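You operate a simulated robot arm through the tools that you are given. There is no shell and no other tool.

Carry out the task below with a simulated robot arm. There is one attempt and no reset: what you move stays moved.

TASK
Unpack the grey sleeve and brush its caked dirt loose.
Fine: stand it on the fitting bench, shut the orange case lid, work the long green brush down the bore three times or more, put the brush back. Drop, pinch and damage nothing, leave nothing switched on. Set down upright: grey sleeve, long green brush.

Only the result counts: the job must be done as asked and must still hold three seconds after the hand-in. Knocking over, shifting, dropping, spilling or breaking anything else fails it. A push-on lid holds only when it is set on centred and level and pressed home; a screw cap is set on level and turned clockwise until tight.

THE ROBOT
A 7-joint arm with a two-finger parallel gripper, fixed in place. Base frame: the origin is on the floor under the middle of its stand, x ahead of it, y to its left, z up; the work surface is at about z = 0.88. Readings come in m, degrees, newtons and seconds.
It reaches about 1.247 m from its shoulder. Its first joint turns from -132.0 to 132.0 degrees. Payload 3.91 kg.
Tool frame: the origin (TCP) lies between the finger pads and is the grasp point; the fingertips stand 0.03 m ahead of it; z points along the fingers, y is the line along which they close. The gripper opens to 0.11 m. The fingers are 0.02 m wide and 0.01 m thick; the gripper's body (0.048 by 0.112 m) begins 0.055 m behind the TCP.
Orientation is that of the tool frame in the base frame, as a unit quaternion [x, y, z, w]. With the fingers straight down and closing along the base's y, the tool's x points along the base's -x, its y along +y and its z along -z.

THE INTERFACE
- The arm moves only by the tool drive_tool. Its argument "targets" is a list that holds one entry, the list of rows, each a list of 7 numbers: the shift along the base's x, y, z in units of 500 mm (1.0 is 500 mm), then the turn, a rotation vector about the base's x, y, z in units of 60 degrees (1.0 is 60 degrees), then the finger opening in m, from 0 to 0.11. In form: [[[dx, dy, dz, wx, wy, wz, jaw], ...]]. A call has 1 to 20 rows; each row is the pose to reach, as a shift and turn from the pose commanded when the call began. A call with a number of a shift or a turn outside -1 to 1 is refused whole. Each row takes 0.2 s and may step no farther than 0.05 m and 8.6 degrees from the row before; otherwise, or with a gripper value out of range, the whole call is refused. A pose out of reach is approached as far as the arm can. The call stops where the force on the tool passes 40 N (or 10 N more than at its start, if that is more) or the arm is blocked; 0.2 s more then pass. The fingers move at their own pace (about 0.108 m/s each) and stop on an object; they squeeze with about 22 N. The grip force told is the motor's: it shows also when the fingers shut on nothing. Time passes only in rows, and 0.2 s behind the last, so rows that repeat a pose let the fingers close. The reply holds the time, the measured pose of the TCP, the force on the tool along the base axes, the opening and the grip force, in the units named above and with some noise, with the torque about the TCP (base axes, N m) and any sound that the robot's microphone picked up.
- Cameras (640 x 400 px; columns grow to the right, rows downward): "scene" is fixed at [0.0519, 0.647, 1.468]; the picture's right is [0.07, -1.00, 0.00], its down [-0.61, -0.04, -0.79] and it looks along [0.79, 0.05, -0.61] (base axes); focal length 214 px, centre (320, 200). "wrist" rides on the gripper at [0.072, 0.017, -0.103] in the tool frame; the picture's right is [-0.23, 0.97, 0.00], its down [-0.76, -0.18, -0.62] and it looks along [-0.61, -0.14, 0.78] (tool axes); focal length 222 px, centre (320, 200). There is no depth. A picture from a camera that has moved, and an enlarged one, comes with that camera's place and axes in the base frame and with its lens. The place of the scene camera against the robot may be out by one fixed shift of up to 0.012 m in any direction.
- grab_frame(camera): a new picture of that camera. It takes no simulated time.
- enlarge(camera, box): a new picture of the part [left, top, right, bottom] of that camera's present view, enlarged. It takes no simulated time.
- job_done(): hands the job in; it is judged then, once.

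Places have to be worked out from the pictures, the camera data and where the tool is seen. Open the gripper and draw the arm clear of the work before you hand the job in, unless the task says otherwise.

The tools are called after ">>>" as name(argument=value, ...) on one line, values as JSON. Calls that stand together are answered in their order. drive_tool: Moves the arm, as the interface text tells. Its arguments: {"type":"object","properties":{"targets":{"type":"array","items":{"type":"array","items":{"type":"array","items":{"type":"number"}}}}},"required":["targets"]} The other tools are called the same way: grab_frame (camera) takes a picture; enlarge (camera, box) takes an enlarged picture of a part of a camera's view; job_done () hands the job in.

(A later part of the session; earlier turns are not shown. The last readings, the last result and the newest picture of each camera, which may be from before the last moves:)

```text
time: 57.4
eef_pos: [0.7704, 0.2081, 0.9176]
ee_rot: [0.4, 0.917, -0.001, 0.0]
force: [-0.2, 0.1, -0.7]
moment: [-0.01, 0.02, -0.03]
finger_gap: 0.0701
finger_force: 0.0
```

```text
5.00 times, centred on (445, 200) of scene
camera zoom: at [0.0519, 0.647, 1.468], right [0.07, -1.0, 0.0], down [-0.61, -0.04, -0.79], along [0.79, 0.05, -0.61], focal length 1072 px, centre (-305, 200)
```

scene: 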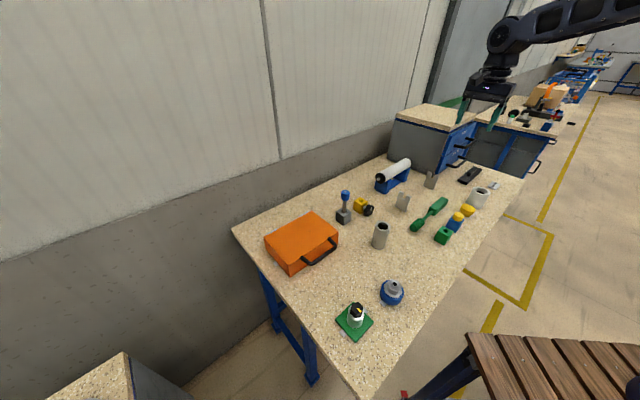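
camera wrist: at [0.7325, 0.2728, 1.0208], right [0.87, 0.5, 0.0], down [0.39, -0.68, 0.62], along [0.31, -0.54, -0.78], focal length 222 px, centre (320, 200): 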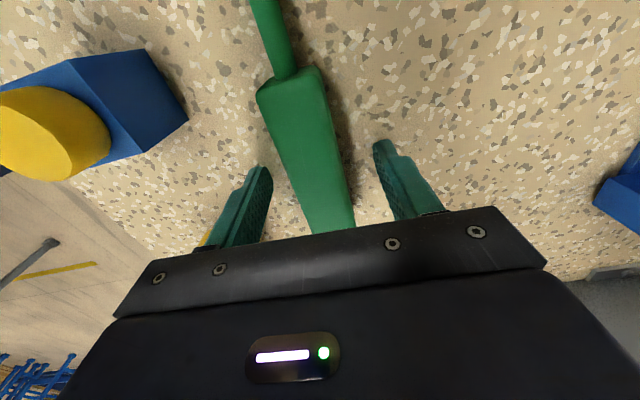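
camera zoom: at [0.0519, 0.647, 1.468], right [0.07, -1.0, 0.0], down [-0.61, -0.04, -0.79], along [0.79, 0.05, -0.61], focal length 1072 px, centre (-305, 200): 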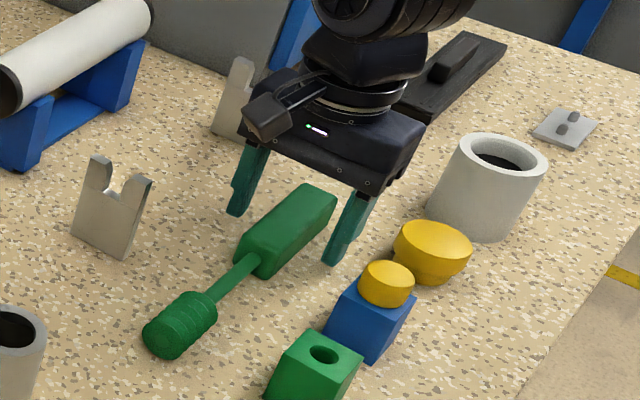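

The fingers straddle the handle, clear of everything. I close on it.

>>> drive_tool(targets=[[[0, 0, -0.003, 0, 0, 0, 0.05], [0, 0, -0.004, 0, 0, 0, 0.036], [0, 0, -0.004, 0, 0, 0, 0.01], [0, 0, -0.004, 0, 0, 0, 0.01], [0, 0, -0.004, 0, 0, 0, 0.01]]])

>>> grab_frame(camera="wrist")

```text
time: 58.6
eef_pos: [0.77, 0.2084, 0.9155]
ee_rot: [0.399, 0.917, -0.001, 0.0]
force: [-0.3, 0.7, 0.0]
moment: [-0.01, 0.01, -0.01]
finger_gap: 0.0317
finger_force: 21.9
```

```text
taken
camera wrist: at [0.733, 0.2726, 1.0195], right [0.87, 0.5, 0.0], down [0.39, -0.68, 0.62], along [0.31, -0.54, -0.78], focal length 222 px, centre (320, 200)
```

wrist: 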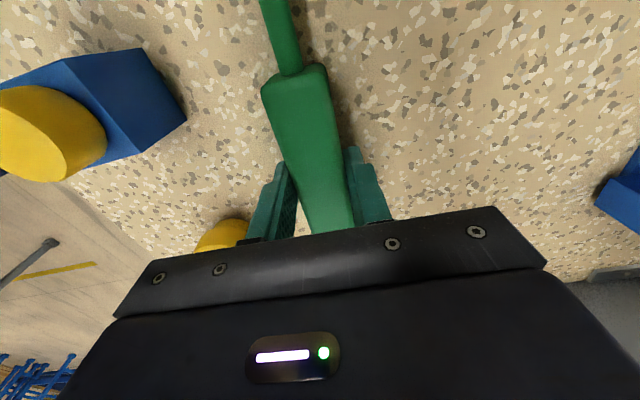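

Firm grip at 31.7 mm. I lift straight up a little first and check how the brush hangs.

>>> drive_tool(targets=[[[0, 0, 0.01, 0, 0, 0, 0.01], [0, 0, 0.03, 0, 0, 0, 0.01], [0, 0, 0.06, 0, 0, 0, 0.01], [0, 0, 0.1, 0, 0, 0, 0.01], [0, 0, 0.1, 0, 0, 0, 0.01]]])

>>> enlarge(camera="scene", box=[400, 140, 490, 240])

>>> grab_frame(camera="wrist")

```text
time: 59.8
eef_pos: [0.7706, 0.2101, 0.9648]
ee_rot: [0.399, 0.917, 0.0, -0.001]
force: [0.0, 0.5, 0.1]
moment: [-0.02, -0.01, 0.01]
finger_gap: 0.0315
finger_force: 22.3
```

```text
4.00 times, centred on (445, 190) of scene
camera zoom: at [0.0519, 0.647, 1.468], right [0.07, -1.0, 0.0], down [-0.61, -0.04, -0.79], along [0.79, 0.05, -0.61], focal length 858 px, centre (-180, 240)
```

zoom: 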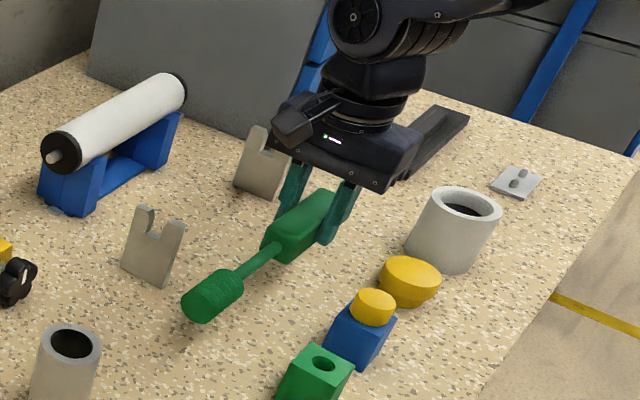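

```text
taken
camera wrist: at [0.7341, 0.2751, 1.0682], right [0.87, 0.5, 0.0], down [0.39, -0.68, 0.62], along [0.31, -0.54, -0.78], focal length 222 px, centre (320, 200)
```

wrist: 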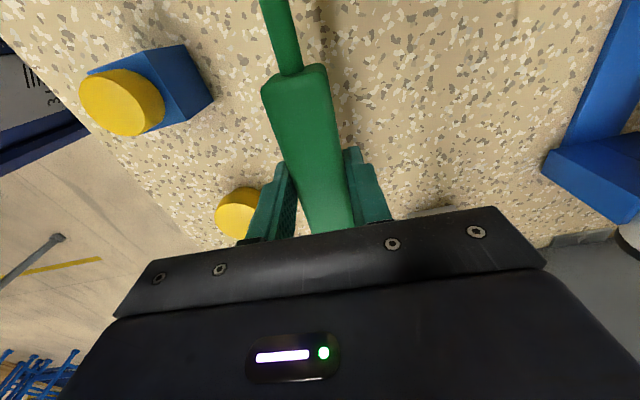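

The brush is held rigid and level. I raise it to about z = 1.25, clear of everything.

>>> drive_tool(targets=[[[0, 0, 0.08, 0, 0, 0, 0.01], [0, 0, 0.16, 0, 0, 0, 0.01], [0, 0, 0.24, 0, 0, 0, 0.01], [0, 0, 0.32, 0, 0, 0, 0.01], [0, 0, 0.4, 0, 0, 0, 0.01], [0, 0, 0.48, 0, 0, 0, 0.01], [0, 0, 0.57, 0, 0, 0, 0.01]]])

>>> drive_tool(targets=[[[-0.03, 0.04, 0, 0, 0, 0.125, 0.01], [-0.06, 0.08, 0, 0, 0, 0.25, 0.01], [-0.09, 0.12, 0, 0, 0, 0.375, 0.01], [-0.12, 0.16, 0, 0, 0, 0.5, 0.01], [-0.15, 0.2, 0, 0, 0, 0.625, 0.01], [-0.18, 0.24, 0, 0, 0, 0.75, 0.01]]])

>>> grab_frame(camera="scene")

>>> grab_frame(camera="wrist")

```text
time: 61.4
eef_pos: [0.7716, 0.2068, 1.2476]
ee_rot: [0.399, 0.917, 0.001, 0.0]
force: [-0.2, 0.3, -1.3]
moment: [0.0, 0.03, 0.02]
finger_gap: 0.0315
finger_force: 22.3
```

```text
time: 62.8
eef_pos: [0.6792, 0.3286, 1.2497]
ee_rot: [0.016, 1.0, 0.0, -0.001]
force: [0.5, 0.3, -0.3]
moment: [0.04, -0.01, -0.02]
finger_gap: 0.0314
finger_force: 21.9
```

```text
taken
```

scene: 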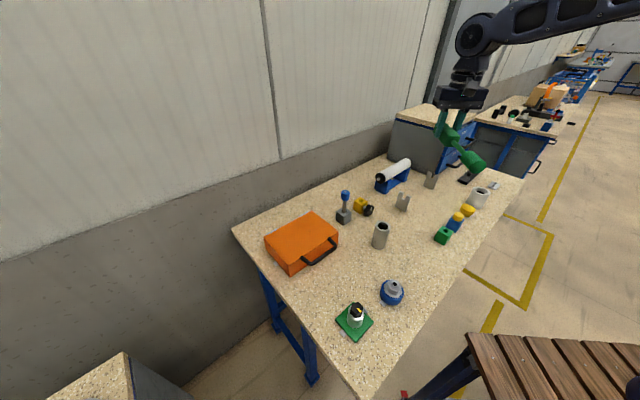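

```text
taken
camera wrist: at [0.6083, 0.3481, 1.3532], right [0.26, 0.97, 0.0], down [0.76, -0.2, 0.62], along [0.6, -0.16, -0.78], focal length 222 px, centre (320, 200)
```

wrist: 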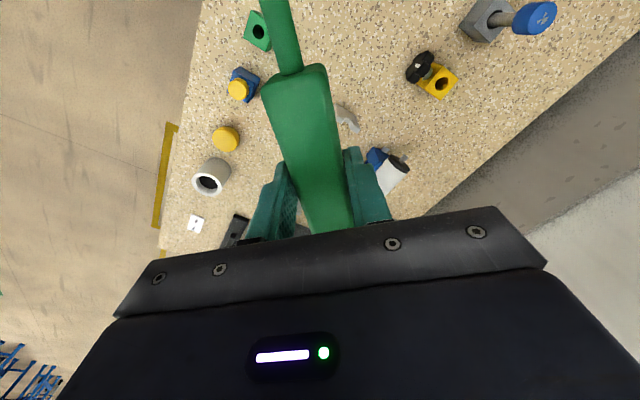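

The brush now points back towards the robot. I continue the yaw to +45° while moving over towards the sleeve, staying high.

>>> drive_tool(targets=[[[-0.0447, 0.0458, 0.01, 0, 0, 0.1305, 0.01], [-0.0893, 0.0917, 0.02, 0, 0, 0.261, 0.01], [-0.134, 0.1375, 0.03, 0, 0, 0.3915, 0.01], [-0.1787, 0.1833, 0.04, 0, 0, 0.522, 0.01], [-0.2233, 0.2292, 0.05, 0, 0, 0.6525, 0.01], [-0.268, 0.275, 0.06, 0, 0, 0.783, 0.01], [-0.268, 0.275, 0.06, 0, 0, 0.783, 0.01]]])

>>> grab_frame(camera="scene")

```text
time: 64.4
eef_pos: [0.5463, 0.4671, 1.2785]
ee_rot: [-0.383, 0.924, 0.0, 0.0]
force: [-0.1, -0.3, -0.2]
moment: [0.03, 0.01, 0.03]
finger_gap: 0.0315
finger_force: 21.6
```

```text
taken
```

scene: 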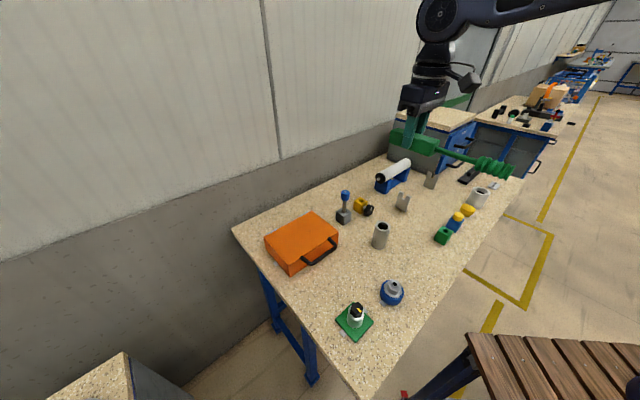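

Now I pitch the tool forward about the base's e1 axis, first 45°, so the brush head swings downward.

>>> drive_tool(targets=[[[0, 0, 0, 0.0884, -0.0884, 0, 0.01], [0, 0, 0, 0.1768, -0.1768, 0, 0.01], [0, 0, 0, 0.2652, -0.2652, 0, 0.01], [0, 0, 0, 0.3536, -0.3536, 0, 0.01], [0, 0, 0, 0.4419, -0.4419, 0, 0.01], [0, 0, 0, 0.5303, -0.5303, 0, 0.01], [0, 0, 0, 0.5303, -0.5303, 0, 0.01]]])

>>> grab_frame(camera="scene")

```text
time: 66.0
eef_pos: [0.5455, 0.4672, 1.2806]
ee_rot: [-0.353, 0.854, 0.146, 0.354]
force: [-0.6, -0.8, -1.0]
moment: [0.01, 0.03, -0.03]
finger_gap: 0.0314
finger_force: 22.2
```

```text
taken
```

scene: 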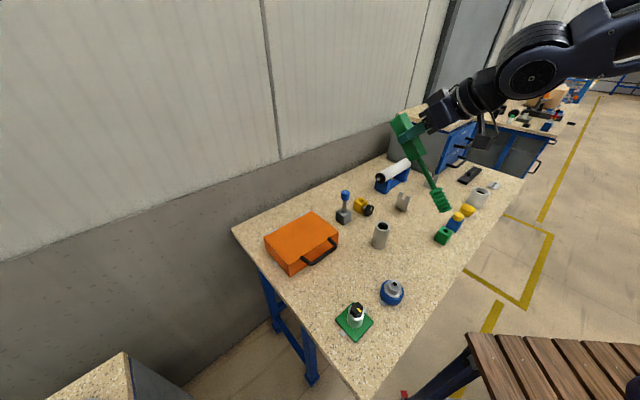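

Reach is fine. Another 45° to bring the brush vertical.

>>> drive_tool(targets=[[[0, 0, 0, 0.0884, -0.0884, 0, 0.01], [0, 0, 0, 0.1768, -0.1768, 0, 0.01], [0, 0, 0, 0.2652, -0.2652, 0, 0.01], [0, 0, 0, 0.3536, -0.3536, 0, 0.01], [0, 0, 0, 0.4419, -0.4419, 0, 0.01], [0, 0, 0, 0.5303, -0.5303, 0, 0.01], [0, 0, 0, 0.5303, -0.5303, 0, 0.01]]])

>>> grab_frame(camera="scene")

>>> enlarge(camera="scene", box=[340, 90, 480, 260])

>>> grab_frame(camera="wrist")

```text
time: 67.6
eef_pos: [0.5456, 0.467, 1.2812]
ee_rot: [-0.27, 0.653, 0.27, 0.653]
force: [-1.1, -0.4, -0.9]
moment: [-0.05, 0.01, 0.01]
finger_gap: 0.0314
finger_force: 21.9
out of reach, approached as far as the arm can: row 3
```

```text
taken
```

scene: 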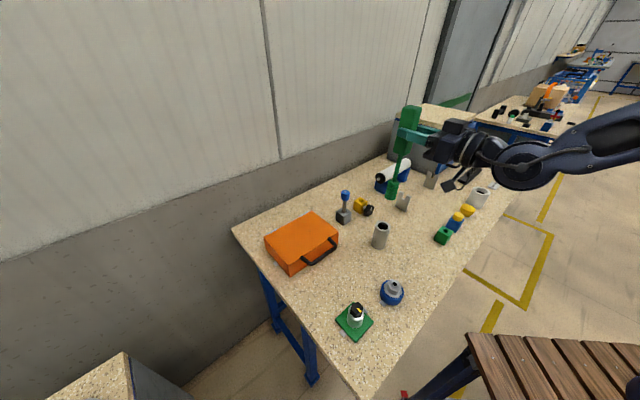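

```text
2.35 times, centred on (410, 175) of scene
camera zoom: at [0.0519, 0.647, 1.468], right [0.07, -1.0, 0.0], down [-0.61, -0.04, -0.79], along [0.79, 0.05, -0.61], focal length 505 px, centre (108, 259)
```

zoom: 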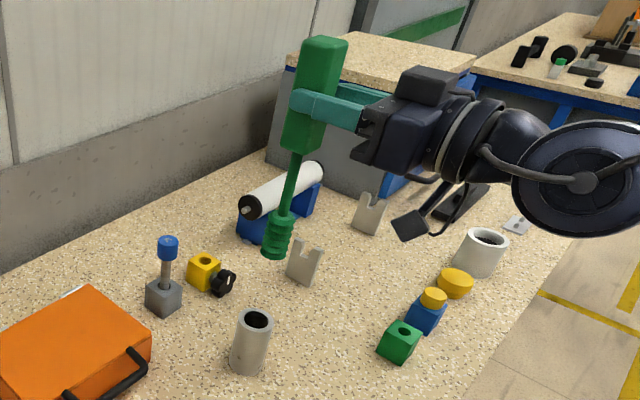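

```text
taken
camera wrist: at [0.4606, 0.4053, 1.2086], right [-0.69, 0.69, 0.23], down [-0.32, -0.57, 0.76], along [0.65, 0.45, 0.61], focal length 222 px, centre (320, 200)
```

wrist: 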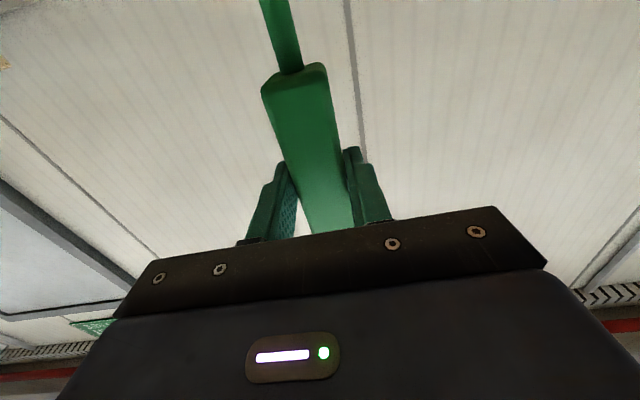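

The brush hangs vertical, head down, tip about 0.19 m below the TCP. I zoom strongly to compare the head's diameter to the bore and measure both axes.

>>> enlarge(camera="scene", box=[365, 145, 425, 205])

>>> enlarge(camera="scene", box=[355, 210, 405, 260])

```text
6.67 times, centred on (395, 175) of scene
camera zoom: at [0.0519, 0.647, 1.468], right [0.07, -1.0, 0.0], down [-0.61, -0.04, -0.79], along [0.79, 0.05, -0.61], focal length 1430 px, centre (-180, 367)
```

zoom: 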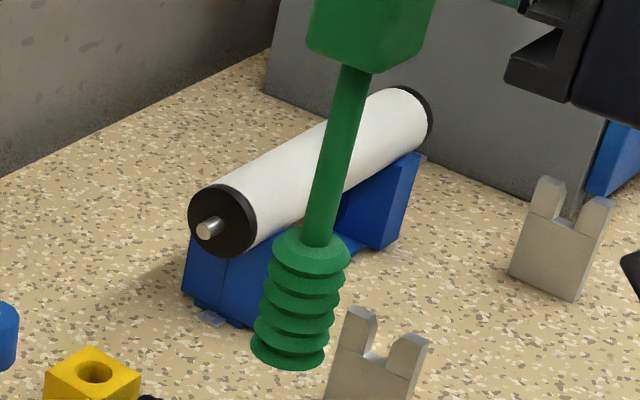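

```text
8.00 times, centred on (380, 235) of scene
camera zoom: at [0.0519, 0.647, 1.468], right [0.07, -1.0, 0.0], down [-0.61, -0.04, -0.79], along [0.79, 0.05, -0.61], focal length 1716 px, centre (-160, -80)
```

zoom: 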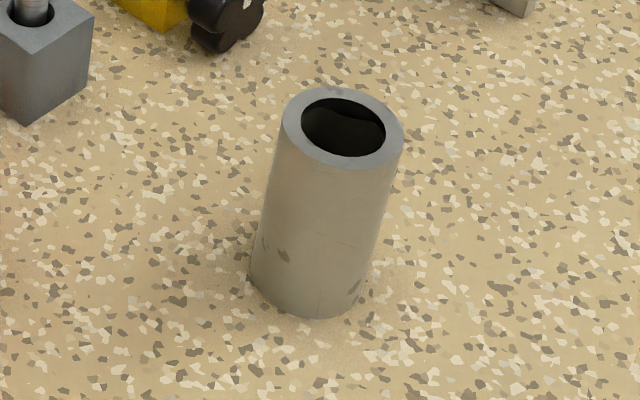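

Head and bore look almost the same diameter (about 33 mm), so alignment must be good. I lower until the head tip is roughly 15 mm above the sleeve's rim and compare the two in one image.

>>> drive_tool(targets=[[[0, 0, -0.05, 0, 0, 0, 0.01], [0, 0, -0.1, 0, 0, 0, 0.01], [0, 0, -0.15, 0, 0, 0, 0.01], [0, 0, -0.19, 0, 0, 0, 0.01], [0, 0, -0.205, 0, 0, 0, 0.01], [0, 0, -0.205, 0, 0, 0, 0.01]]])

>>> enlarge(camera="scene", box=[350, 170, 430, 260])

>>> grab_frame(camera="scene")

>>> enlarge(camera="scene", box=[360, 195, 410, 245])

```text
time: 69.0
eef_pos: [0.5464, 0.4652, 1.1798]
ee_rot: [-0.27, 0.654, 0.27, 0.653]
force: [-0.5, -0.3, -0.4]
moment: [0.0, 0.02, 0.0]
finger_gap: 0.0315
finger_force: 22.1
```

```text
4.44 times, centred on (390, 215) of scene
camera zoom: at [0.0519, 0.647, 1.468], right [0.07, -1.0, 0.0], down [-0.61, -0.04, -0.79], along [0.79, 0.05, -0.61], focal length 953 px, centre (9, 133)
```

zoom: 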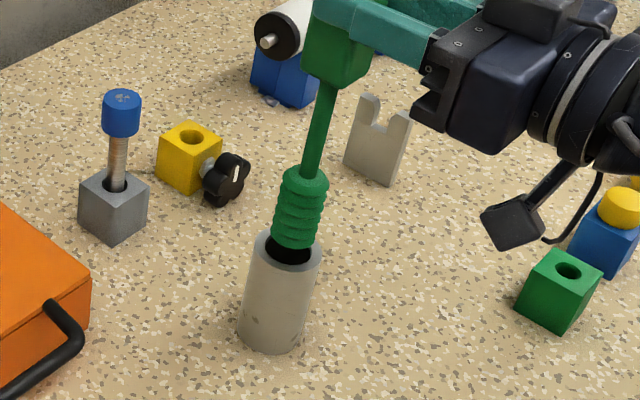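

```text
taken
```

scene: 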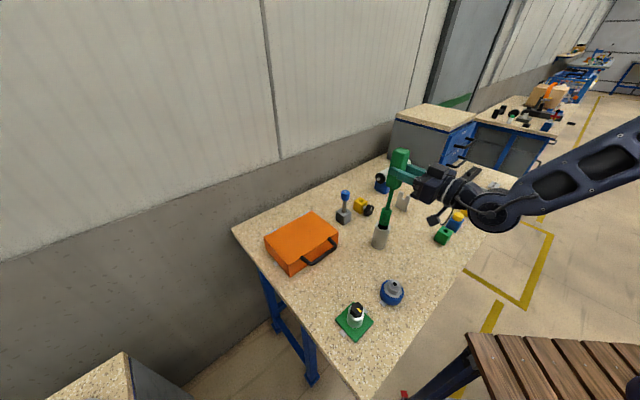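

```text
8.00 times, centred on (385, 220) of scene
camera zoom: at [0.0519, 0.647, 1.468], right [0.07, -1.0, 0.0], down [-0.61, -0.04, -0.79], along [0.79, 0.05, -0.61], focal length 1716 px, centre (-200, 40)
```

zoom: 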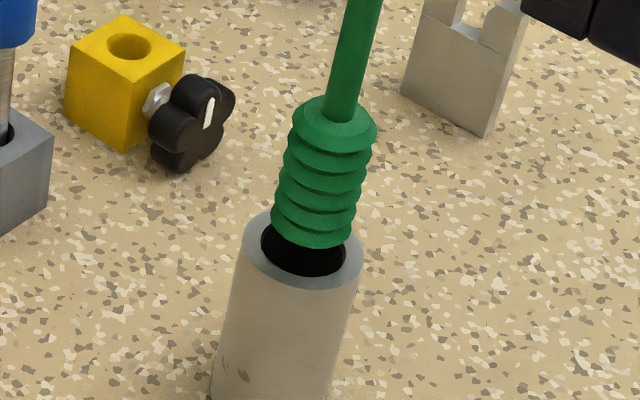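

I zoom further to measure head-bottom centre against bore centre.

>>> enlarge(camera="scene", box=[373, 200, 403, 230])

>>> enlarge(camera="scene", box=[383, 150, 423, 210])

```text
13.33 times, centred on (388, 215) of scene
camera zoom: at [0.0519, 0.647, 1.468], right [0.07, -1.0, 0.0], down [-0.61, -0.04, -0.79], along [0.79, 0.05, -0.61], focal length 2860 px, centre (-587, 0)
```

zoom: 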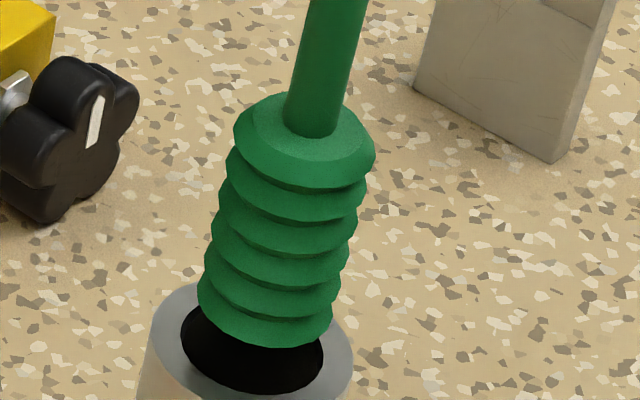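

```text
6.67 times, centred on (403, 180) of scene
camera zoom: at [0.0519, 0.647, 1.468], right [0.07, -1.0, 0.0], down [-0.61, -0.04, -0.79], along [0.79, 0.05, -0.61], focal length 1430 px, centre (-233, 333)
```

zoom: 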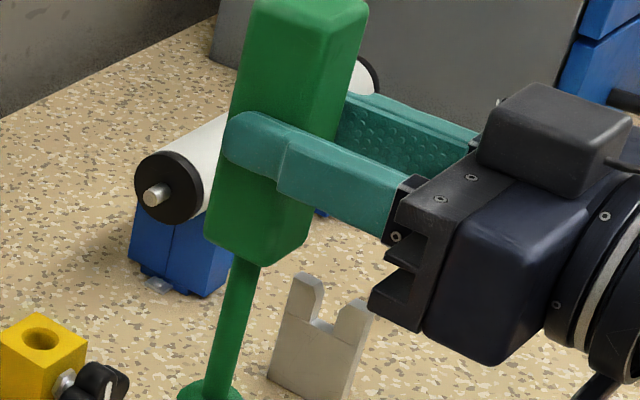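

Head ≈ 32 mm, bore ≈ 34 mm, so about 1 mm radial clearance; the head sits about 0.9 mm too far to image-right. I correct by about 1 mm along −e1 and recheck at slightly lower height.

>>> drive_tool(targets=[[[-0.0016, 0.0015, 0, 0, 0, 0, 0.01], [-0.0016, 0.0015, -0.01, 0, 0, 0, 0.01], [-0.0016, 0.0015, -0.01, 0, 0, 0, 0.01], [-0.0016, 0.0015, -0.01, 0, 0, 0, 0.01]]])

>>> enlarge(camera="scene", box=[373, 200, 403, 230])

>>> grab_frame(camera="wrist")

```text
time: 70.0
eef_pos: [0.5439, 0.4678, 1.1748]
ee_rot: [-0.27, 0.653, 0.27, 0.653]
force: [0.8, -0.7, -0.1]
moment: [0.02, 0.03, -0.01]
finger_gap: 0.0314
finger_force: 22.0
```

```text
13.33 times, centred on (388, 215) of scene
camera zoom: at [0.0519, 0.647, 1.468], right [0.07, -1.0, 0.0], down [-0.61, -0.04, -0.79], along [0.79, 0.05, -0.61], focal length 2860 px, centre (-587, 0)
```

zoom: 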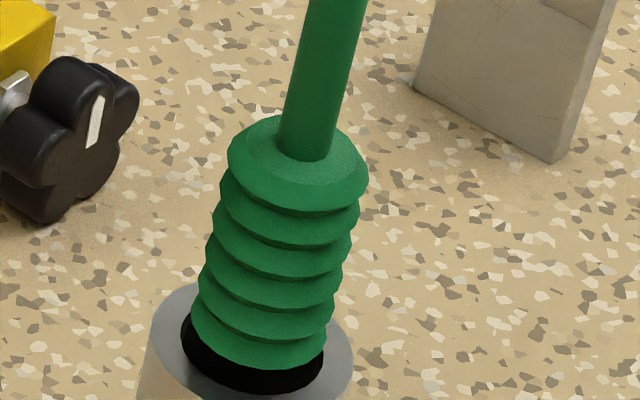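

```text
taken
camera wrist: at [0.4594, 0.4057, 1.1022], right [-0.69, 0.69, 0.23], down [-0.31, -0.57, 0.76], along [0.65, 0.45, 0.61], focal length 222 px, centre (320, 200)
```

wrist: 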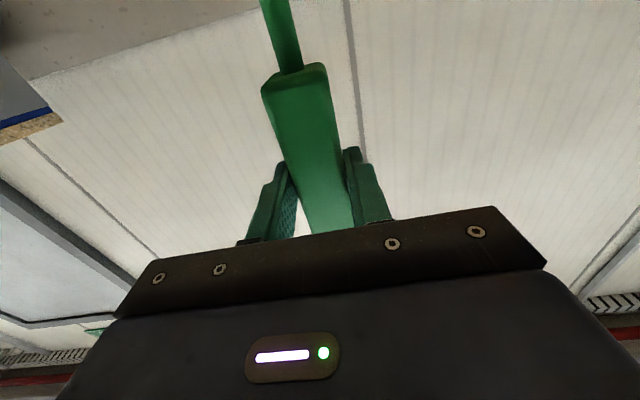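

Lateral offset is now about 0.4 mm. I lower another 6 mm in small steps, adding a slight correction, and check force and view.

>>> drive_tool(targets=[[[-0.0002, 0.0006, -0.004, 0, 0, 0, 0.01], [-0.0002, 0.0006, -0.008, 0, 0, 0, 0.01], [-0.0002, 0.0006, -0.012, 0, 0, 0, 0.01], [-0.0002, 0.0006, -0.012, 0, 0, 0, 0.01]]])

>>> enlarge(camera="scene", box=[373, 200, 403, 230])

```text
time: 71.0
eef_pos: [0.5452, 0.4673, 1.1688]
ee_rot: [-0.27, 0.653, 0.27, 0.654]
force: [0.7, -0.2, -0.2]
moment: [-0.03, 0.01, -0.03]
finger_gap: 0.0315
finger_force: 21.5
```

```text
13.33 times, centred on (388, 215) of scene
camera zoom: at [0.0519, 0.647, 1.468], right [0.07, -1.0, 0.0], down [-0.61, -0.04, -0.79], along [0.79, 0.05, -0.61], focal length 2860 px, centre (-587, 0)
```

zoom: 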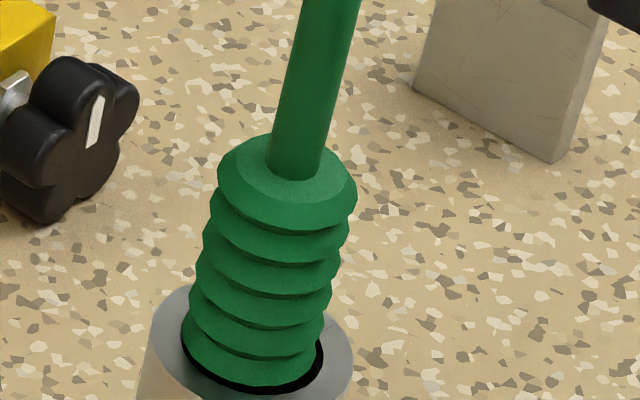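

The head now appears centred within the bore opening, about at rim level, with an even dark sliver around. I continue down 4 mm in 1–2 mm steps watching the force.

>>> drive_tool(targets=[[[0.0002, -0.0002, -0.003, 0, 0, 0, 0.01], [0.0002, -0.0002, -0.006, 0, 0, 0, 0.01], [0.0002, -0.0002, -0.008, 0, 0, 0, 0.01], [0.0002, -0.0002, -0.008, 0, 0, 0, 0.01]]])

>>> enlarge(camera="scene", box=[373, 200, 403, 230])

```text
time: 72.0
eef_pos: [0.5446, 0.4677, 1.164]
ee_rot: [-0.271, 0.653, 0.271, 0.653]
force: [0.3, 0.2, -0.6]
moment: [-0.03, 0.03, -0.03]
finger_gap: 0.0314
finger_force: 21.9
```

```text
13.33 times, centred on (388, 215) of scene
camera zoom: at [0.0519, 0.647, 1.468], right [0.07, -1.0, 0.0], down [-0.61, -0.04, -0.79], along [0.79, 0.05, -0.61], focal length 2860 px, centre (-587, 0)
```

zoom: 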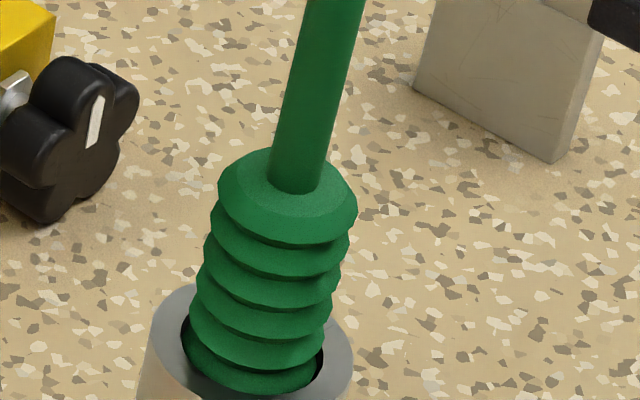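

No contact force and the lowest rib seems to be entering. I continue 6 mm further.

>>> drive_tool(targets=[[[0, 0, -0.003, 0, 0, 0, 0.01], [0, 0, -0.006, 0, 0, 0, 0.01], [0, 0, -0.009, 0, 0, 0, 0.01], [0, 0, -0.012, 0, 0, 0, 0.01], [0, 0, -0.012, 0, 0, 0, 0.01]]])

>>> enlarge(camera="scene", box=[373, 200, 403, 230])

```text
time: 73.2
eef_pos: [0.5445, 0.4683, 1.1587]
ee_rot: [-0.27, 0.653, 0.27, 0.654]
force: [-1.0, 0.1, -0.2]
moment: [-0.02, -0.03, -0.05]
finger_gap: 0.0313
finger_force: 22.9
```

```text
13.33 times, centred on (388, 215) of scene
camera zoom: at [0.0519, 0.647, 1.468], right [0.07, -1.0, 0.0], down [-0.61, -0.04, -0.79], along [0.79, 0.05, -0.61], focal length 2860 px, centre (-587, 0)
```

zoom: 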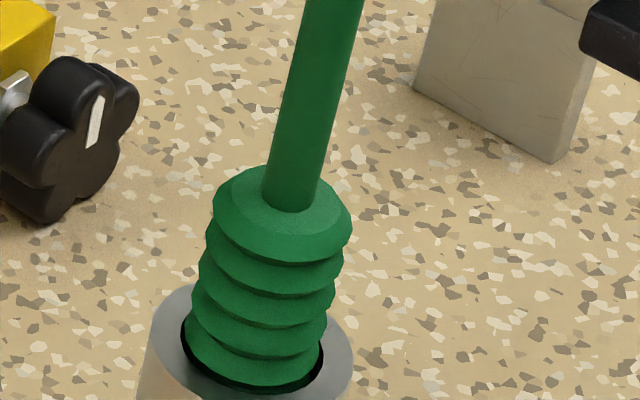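

The head is entering freely. I continue down by 20 mm.

>>> drive_tool(targets=[[[0, 0, -0.01, 0, 0, 0, 0.01], [0, 0, -0.02, 0, 0, 0, 0.01], [0, 0, -0.03, 0, 0, 0, 0.01], [0, 0, -0.04, 0, 0, 0, 0.01], [0, 0, -0.04, 0, 0, 0, 0.01]]])

>>> enlarge(camera="scene", box=[365, 190, 415, 260])

```text
time: 74.4
eef_pos: [0.5433, 0.4678, 1.1374]
ee_rot: [-0.271, 0.653, 0.271, 0.653]
force: [0.0, -0.8, -0.8]
moment: [0.01, 0.0, 0.0]
finger_gap: 0.0316
finger_force: 22.3
```

```text
5.71 times, centred on (390, 225) of scene
camera zoom: at [0.0519, 0.647, 1.468], right [0.07, -1.0, 0.0], down [-0.61, -0.04, -0.79], along [0.79, 0.05, -0.61], focal length 1226 px, centre (-80, 57)
```

zoom: 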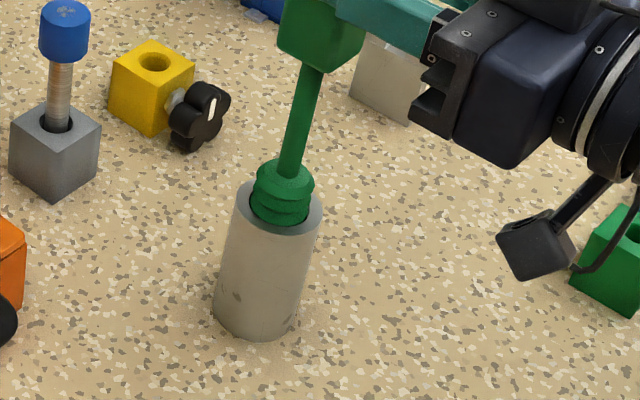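

Going in with no resistance. I continue another 30 mm down.

>>> drive_tool(targets=[[[0, 0, -0.015, 0, 0, 0, 0.01], [0, 0, -0.03, 0, 0, 0, 0.01], [0, 0, -0.045, 0, 0, 0, 0.01], [0, 0, -0.06, 0, 0, 0, 0.01], [0, 0, -0.06, 0, 0, 0, 0.01]]])

>>> enlarge(camera="scene", box=[365, 190, 415, 260])

```text
time: 75.6
eef_pos: [0.5429, 0.4684, 1.1156]
ee_rot: [-0.269, 0.656, 0.268, 0.653]
force: [-0.9, 0.3, -1.0]
moment: [0.02, 0.0, 0.02]
finger_gap: 0.0315
finger_force: 22.0
out of reach, approached as far as the arm can: row 4, 5
```

```text
5.71 times, centred on (390, 225) of scene
camera zoom: at [0.0519, 0.647, 1.468], right [0.07, -1.0, 0.0], down [-0.61, -0.04, -0.79], along [0.79, 0.05, -0.61], focal length 1226 px, centre (-80, 57)
```

zoom: 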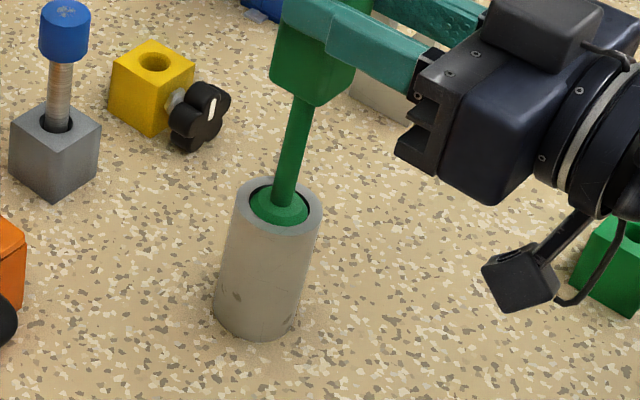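

The arm hit a limit at TCP z ≈ 1.115 (head top just flush with the rim), so the stroke isn't as deep as I'd like with this heading. I withdraw the brush straight up above the sleeve, then turn the gripper about the brush axis to a better-reaching heading.

>>> drive_tool(targets=[[[0, 0, 0.02, 0, 0, 0, 0.01], [0, 0, 0.05, 0, 0, 0, 0.01], [0, 0, 0.08, 0, 0, 0, 0.01], [0, 0, 0.11, 0, 0, 0, 0.01], [0, 0, 0.14, 0, 0, 0, 0.01], [0, 0, 0.19, 0, 0, 0, 0.01], [0, 0, 0.19, 0, 0, 0, 0.01]]])

>>> enlarge(camera="scene", box=[350, 150, 430, 260])

>>> grab_frame(camera="wrist")

```text
time: 77.2
eef_pos: [0.5449, 0.4687, 1.2091]
ee_rot: [-0.269, 0.654, 0.27, 0.654]
force: [-0.4, 0.7, -0.8]
moment: [-0.02, 0.0, -0.02]
finger_gap: 0.0316
finger_force: 22.5
```

```text
3.64 times, centred on (390, 205) of scene
camera zoom: at [0.0519, 0.647, 1.468], right [0.07, -1.0, 0.0], down [-0.61, -0.04, -0.79], along [0.79, 0.05, -0.61], focal length 780 px, centre (66, 182)
```

zoom: 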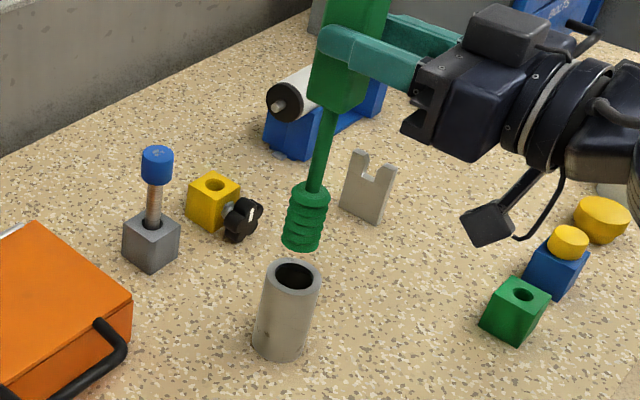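

```text
taken
camera wrist: at [0.4597, 0.4085, 1.1366], right [-0.69, 0.69, 0.23], down [-0.32, -0.57, 0.76], along [0.65, 0.45, 0.61], focal length 222 px, centre (320, 200)
```

wrist: 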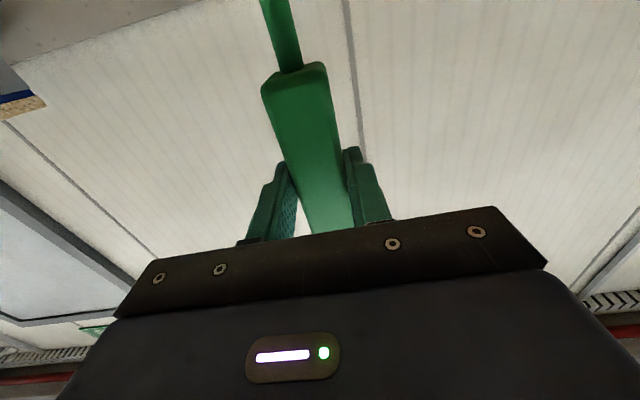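

The brush is clear and the sleeve is undisturbed. I now turn the gripper 45° about the brush's vertical axis (heading +y), keeping the brush over the sleeve axis.

>>> drive_tool(targets=[[[0.0043, -0.0012, 0, 0, 0, 0.125, 0.01], [0.009, -0.003, 0, 0, 0, 0.25, 0.01], [0.0137, -0.005, 0, 0, 0, 0.375, 0.01], [0.0187, -0.007, 0, 0, 0, 0.5, 0.01], [0.0237, -0.0095, 0, 0, 0, 0.625, 0.01], [0.029, -0.012, 0, 0, 0, 0.75, 0.01], [0.029, -0.012, 0, 0, 0, 0.75, 0.01]]])

>>> grab_frame(camera="scene")

>>> grab_frame(camera="wrist")

```text
time: 78.8
eef_pos: [0.5576, 0.4635, 1.2099]
ee_rot: [-0.501, 0.499, 0.501, 0.499]
force: [-0.2, 0.1, -1.1]
moment: [-0.02, 0.0, -0.01]
finger_gap: 0.0316
finger_force: 21.9
```

```text
taken
```

scene: 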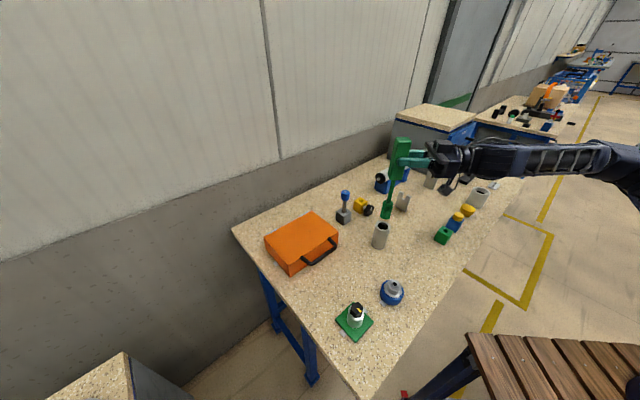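

```text
taken
camera wrist: at [0.5421, 0.359, 1.138], right [-0.97, 0.0, 0.23], down [0.18, -0.62, 0.76], along [0.14, 0.78, 0.61], focal length 222 px, centre (320, 200)
```

wrist: 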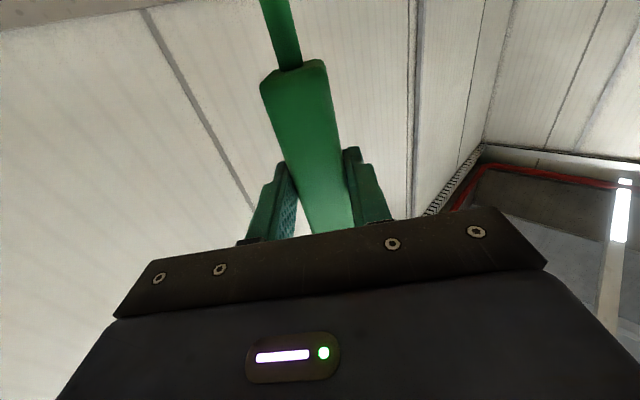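

The arm is now in a straighter, more comfortable posture. The brush axis sits at about (0.559, 0.4825); I nudge it by about 1.3 mm to line up with the sleeve, lower to just above the rim, and check.

>>> drive_tool(targets=[[[-0.0004, -0.0013, -0.015, 0, 0, 0, 0.01], [-0.0008, -0.0026, -0.03, 0, 0, 0, 0.01], [-0.0008, -0.0026, -0.05, 0, 0, 0, 0.01], [-0.0008, -0.0026, -0.066, 0, 0, 0, 0.01], [-0.0008, -0.0026, -0.066, 0, 0, 0, 0.01], [-0.0008, -0.0026, -0.066, 0, 0, 0, 0.01]]])

>>> enlarge(camera="scene", box=[373, 200, 403, 230])

>>> grab_frame(camera="wrist")

```text
time: 80.2
eef_pos: [0.5589, 0.4611, 1.1757]
ee_rot: [-0.5, 0.5, 0.5, 0.5]
force: [0.3, -0.2, -0.3]
moment: [-0.06, 0.01, -0.02]
finger_gap: 0.0317
finger_force: 21.3
```

```text
13.33 times, centred on (388, 215) of scene
camera zoom: at [0.0519, 0.647, 1.468], right [0.07, -1.0, 0.0], down [-0.61, -0.04, -0.79], along [0.79, 0.05, -0.61], focal length 2860 px, centre (-587, 0)
```

zoom: 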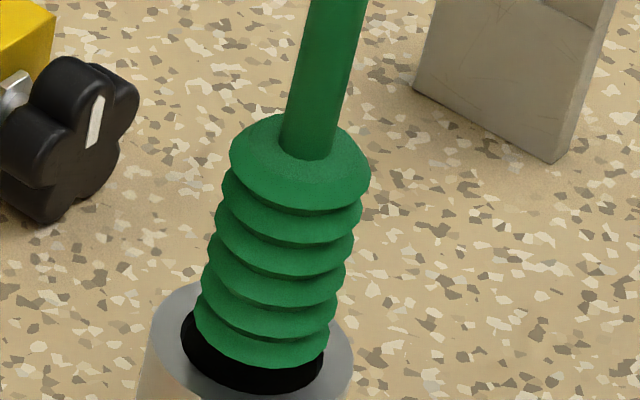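

```text
taken
camera wrist: at [0.5418, 0.3573, 1.1036], right [-0.97, 0.0, 0.23], down [0.18, -0.62, 0.76], along [0.14, 0.78, 0.61], focal length 222 px, centre (320, 200)
```

wrist: 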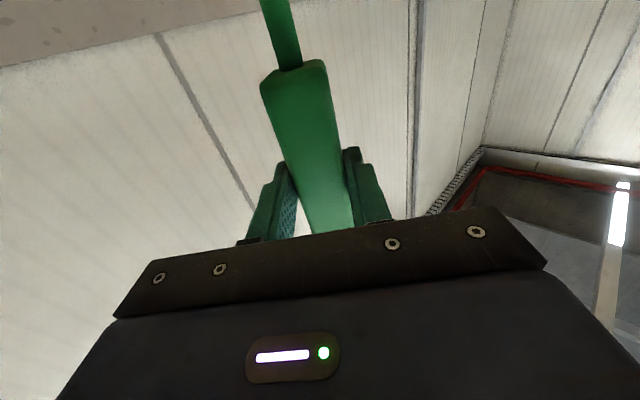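

I take a tighter zoom to measure the residual offset precisely.

>>> enlarge(camera="scene", box=[376, 214, 396, 230])

```text
16.00 times, centred on (386, 222) of scene
camera zoom: at [0.0519, 0.647, 1.468], right [0.07, -1.0, 0.0], down [-0.61, -0.04, -0.79], along [0.79, 0.05, -0.61], focal length 3432 px, centre (-736, -152)
```

zoom: 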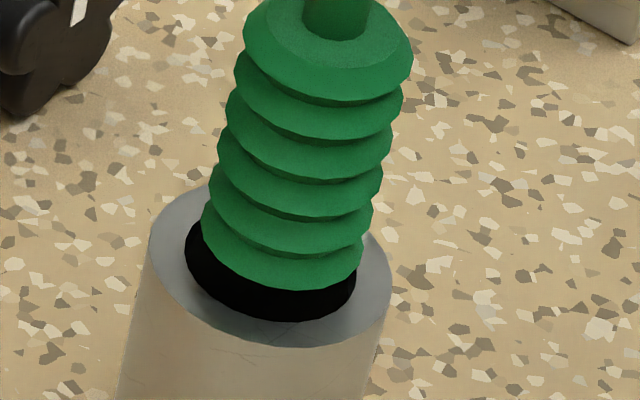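

The head is 0.8 mm too far right (−y) and, consistently with the first insertion, on target in depth. I shift +0.8 mm in y and lower in small steps into the bore.

>>> drive_tool(targets=[[[0, 0.0016, 0, 0, 0, 0, 0.01], [0, 0.0016, -0.006, 0, 0, 0, 0.01], [0, 0.0016, -0.012, 0, 0, 0, 0.01], [0, 0.0016, -0.012, 0, 0, 0, 0.01]]])

>>> enlarge(camera="scene", box=[376, 214, 396, 230])

```text
time: 81.2
eef_pos: [0.5589, 0.4611, 1.1706]
ee_rot: [-0.5, 0.5, 0.5, 0.5]
force: [0.2, -0.1, -0.5]
moment: [0.0, 0.04, -0.02]
finger_gap: 0.0317
finger_force: 21.8
```

```text
16.00 times, centred on (386, 222) of scene
camera zoom: at [0.0519, 0.647, 1.468], right [0.07, -1.0, 0.0], down [-0.61, -0.04, -0.79], along [0.79, 0.05, -0.61], focal length 3432 px, centre (-736, -152)
```

zoom: 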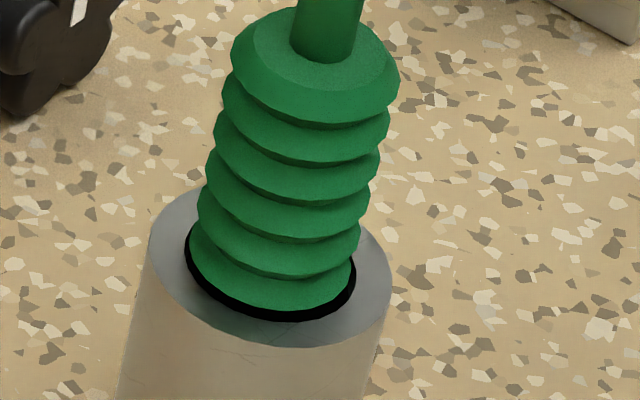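

Nicely centred now. I continue downward into the bore.

>>> drive_tool(targets=[[[0, -0.0004, -0.004, 0, 0, 0, 0.01], [0, -0.0004, -0.008, 0, 0, 0, 0.01], [0, -0.0004, -0.012, 0, 0, 0, 0.01], [0, -0.0004, -0.016, 0, 0, 0, 0.01], [0, -0.0004, -0.02, 0, 0, 0, 0.01], [0, -0.0004, -0.02, 0, 0, 0, 0.01]]])

>>> enlarge(camera="scene", box=[376, 214, 396, 230])

```text
time: 82.6
eef_pos: [0.5577, 0.4634, 1.159]
ee_rot: [0.5, -0.5, -0.5, -0.5]
force: [-0.4, -0.2, -0.7]
moment: [-0.01, 0.0, 0.04]
finger_gap: 0.0316
finger_force: 22.0
```

```text
16.00 times, centred on (386, 222) of scene
camera zoom: at [0.0519, 0.647, 1.468], right [0.07, -1.0, 0.0], down [-0.61, -0.04, -0.79], along [0.79, 0.05, -0.61], focal length 3432 px, centre (-736, -152)
```

zoom: 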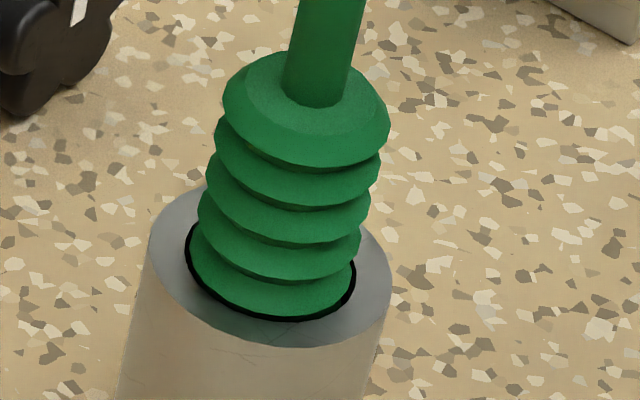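

It enters cleanly with no force. I go down another 45 mm.

>>> drive_tool(targets=[[[0, 0, -0.015, 0, 0, 0, 0.01], [0, 0, -0.03, 0, 0, 0, 0.01], [0, 0, -0.045, 0, 0, 0, 0.01], [0, 0, -0.06, 0, 0, 0, 0.01], [0, 0, -0.075, 0, 0, 0, 0.01], [0, 0, -0.09, 0, 0, 0, 0.01], [0, 0, -0.09, 0, 0, 0, 0.01]]])

>>> enlarge(camera="scene", box=[365, 180, 425, 250])

>>> grab_frame(camera="scene")

```text
time: 84.2
eef_pos: [0.5563, 0.4635, 1.1164]
ee_rot: [-0.5, 0.5, 0.5, 0.5]
force: [0.5, 0.9, -0.5]
moment: [-0.04, 0.02, -0.02]
finger_gap: 0.0317
finger_force: 22.2
```

```text
5.71 times, centred on (395, 215) of scene
camera zoom: at [0.0519, 0.647, 1.468], right [0.07, -1.0, 0.0], down [-0.61, -0.04, -0.79], along [0.79, 0.05, -0.61], focal length 1226 px, centre (-109, 114)
```

zoom: 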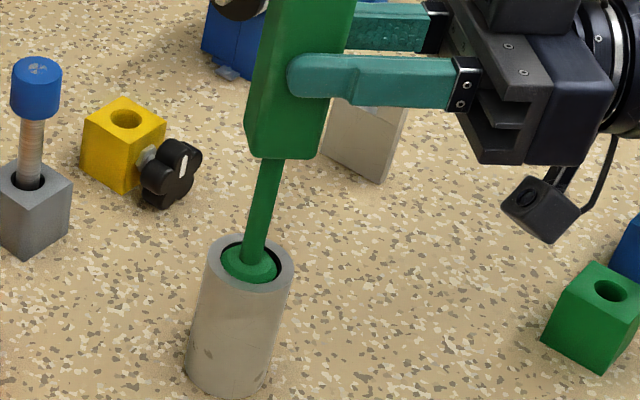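

```text
taken
```

scene: 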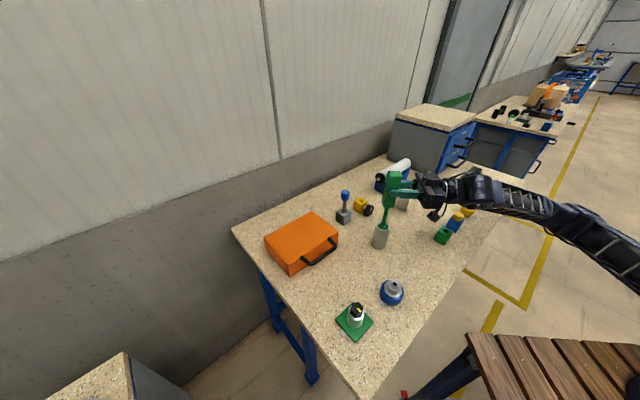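

Reach is fine here. I continue down another 25 mm in small steps.

>>> drive_tool(targets=[[[0.0008, 0, -0.0125, 0, 0, 0, 0.01], [0.0008, 0, -0.025, 0, 0, 0, 0.01], [0.0008, 0, -0.0375, 0, 0, 0, 0.01], [0.0008, 0, -0.05, 0, 0, 0, 0.01], [0.0008, 0, -0.05, 0, 0, 0, 0.01]]])

>>> enlarge(camera="scene", box=[365, 180, 425, 250])

>>> grab_frame(camera="wrist")

```text
time: 85.4
eef_pos: [0.5581, 0.4626, 1.0904]
ee_rot: [-0.5, 0.5, 0.5, 0.5]
force: [-0.4, 0.0, -0.2]
moment: [-0.02, -0.02, 0.02]
finger_gap: 0.0316
finger_force: 21.8
```

```text
5.71 times, centred on (395, 215) of scene
camera zoom: at [0.0519, 0.647, 1.468], right [0.07, -1.0, 0.0], down [-0.61, -0.04, -0.79], along [0.79, 0.05, -0.61], focal length 1226 px, centre (-109, 114)
```

zoom: 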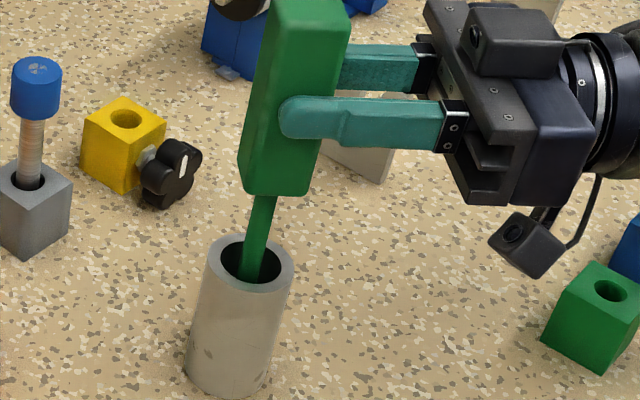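

```text
taken
camera wrist: at [0.541, 0.3582, 1.0185], right [-0.97, 0.0, 0.23], down [0.18, -0.62, 0.76], along [0.14, 0.78, 0.61], focal length 222 px, centre (320, 200)
```

wrist: 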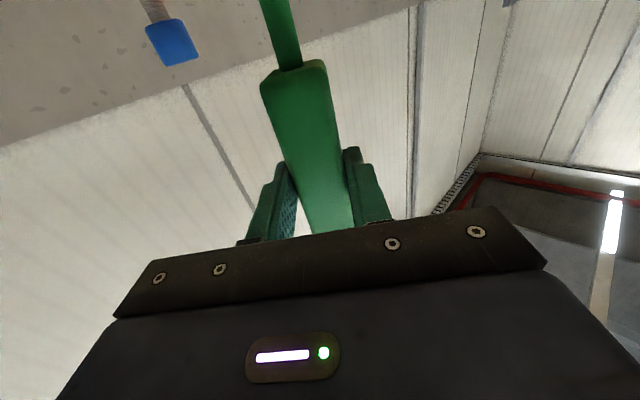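

The head is about 77 mm deep in the bore, shaft visible. I go 8 mm deeper in 2 mm steps, watching for bench contact.

>>> drive_tool(targets=[[[0, 0, -0.004, 0, 0, 0, 0.01], [0, 0, -0.008, 0, 0, 0, 0.01], [0, 0, -0.012, 0, 0, 0, 0.01], [0, 0, -0.015, 0, 0, 0, 0.01], [0, 0, -0.015, 0, 0, 0, 0.01]]])

```text
time: 86.6
eef_pos: [0.5586, 0.4618, 1.0832]
ee_rot: [-0.5, 0.5, 0.5, 0.5]
force: [-0.5, 1.4, 7.8]
moment: [0.44, 0.04, -0.01]
finger_gap: 0.0315
finger_force: 22.0
```

Contact at about 8 N: the tip has just reached the bench through the bore (so full depth is TCP z ≈ 1.084). I withdraw fully to above the rim, completing a full-depth stroke.

>>> drive_tool(targets=[[[0, 0, 0.008, 0, 0, 0, 0.01], [0, 0, 0.03, 0, 0, 0, 0.01], [0, 0, 0.06, 0, 0, 0, 0.01], [0, 0, 0.09, 0, 0, 0, 0.01], [0, 0, 0.12, 0, 0, 0, 0.01], [0, 0, 0.15, 0, 0, 0, 0.01], [0, 0, 0.18, 0, 0, 0, 0.01], [0, 0, 0.189, 0, 0, 0, 0.01], [0, 0, 0.189, 0, 0, 0, 0.01]]])

>>> enlarge(camera="scene", box=[376, 214, 396, 230])

>>> enlarge(camera="scene", box=[350, 150, 430, 260])

```text
time: 88.6
eef_pos: [0.5599, 0.4609, 1.1777]
ee_rot: [-0.5, 0.5, 0.5, 0.5]
force: [-0.3, -0.5, -1.0]
moment: [-0.03, -0.02, -0.01]
finger_gap: 0.0314
finger_force: 22.3
```

```text
16.00 times, centred on (386, 222) of scene
camera zoom: at [0.0519, 0.647, 1.468], right [0.07, -1.0, 0.0], down [-0.61, -0.04, -0.79], along [0.79, 0.05, -0.61], focal length 3432 px, centre (-736, -152)
```

zoom: 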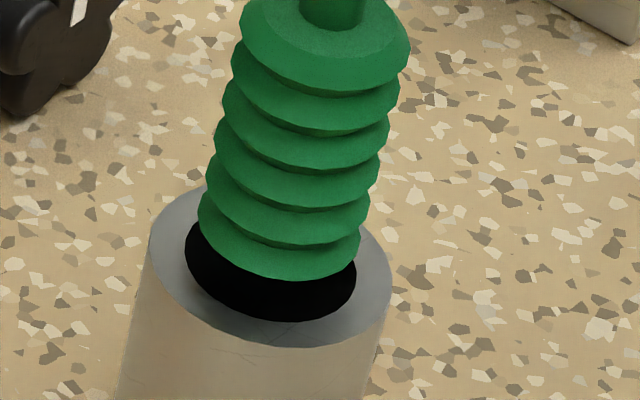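

```text
3.64 times, centred on (390, 205) of scene
camera zoom: at [0.0519, 0.647, 1.468], right [0.07, -1.0, 0.0], down [-0.61, -0.04, -0.79], along [0.79, 0.05, -0.61], focal length 780 px, centre (66, 182)
```

zoom: 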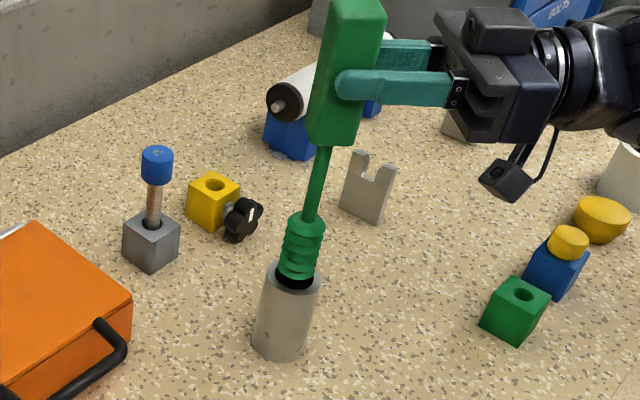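

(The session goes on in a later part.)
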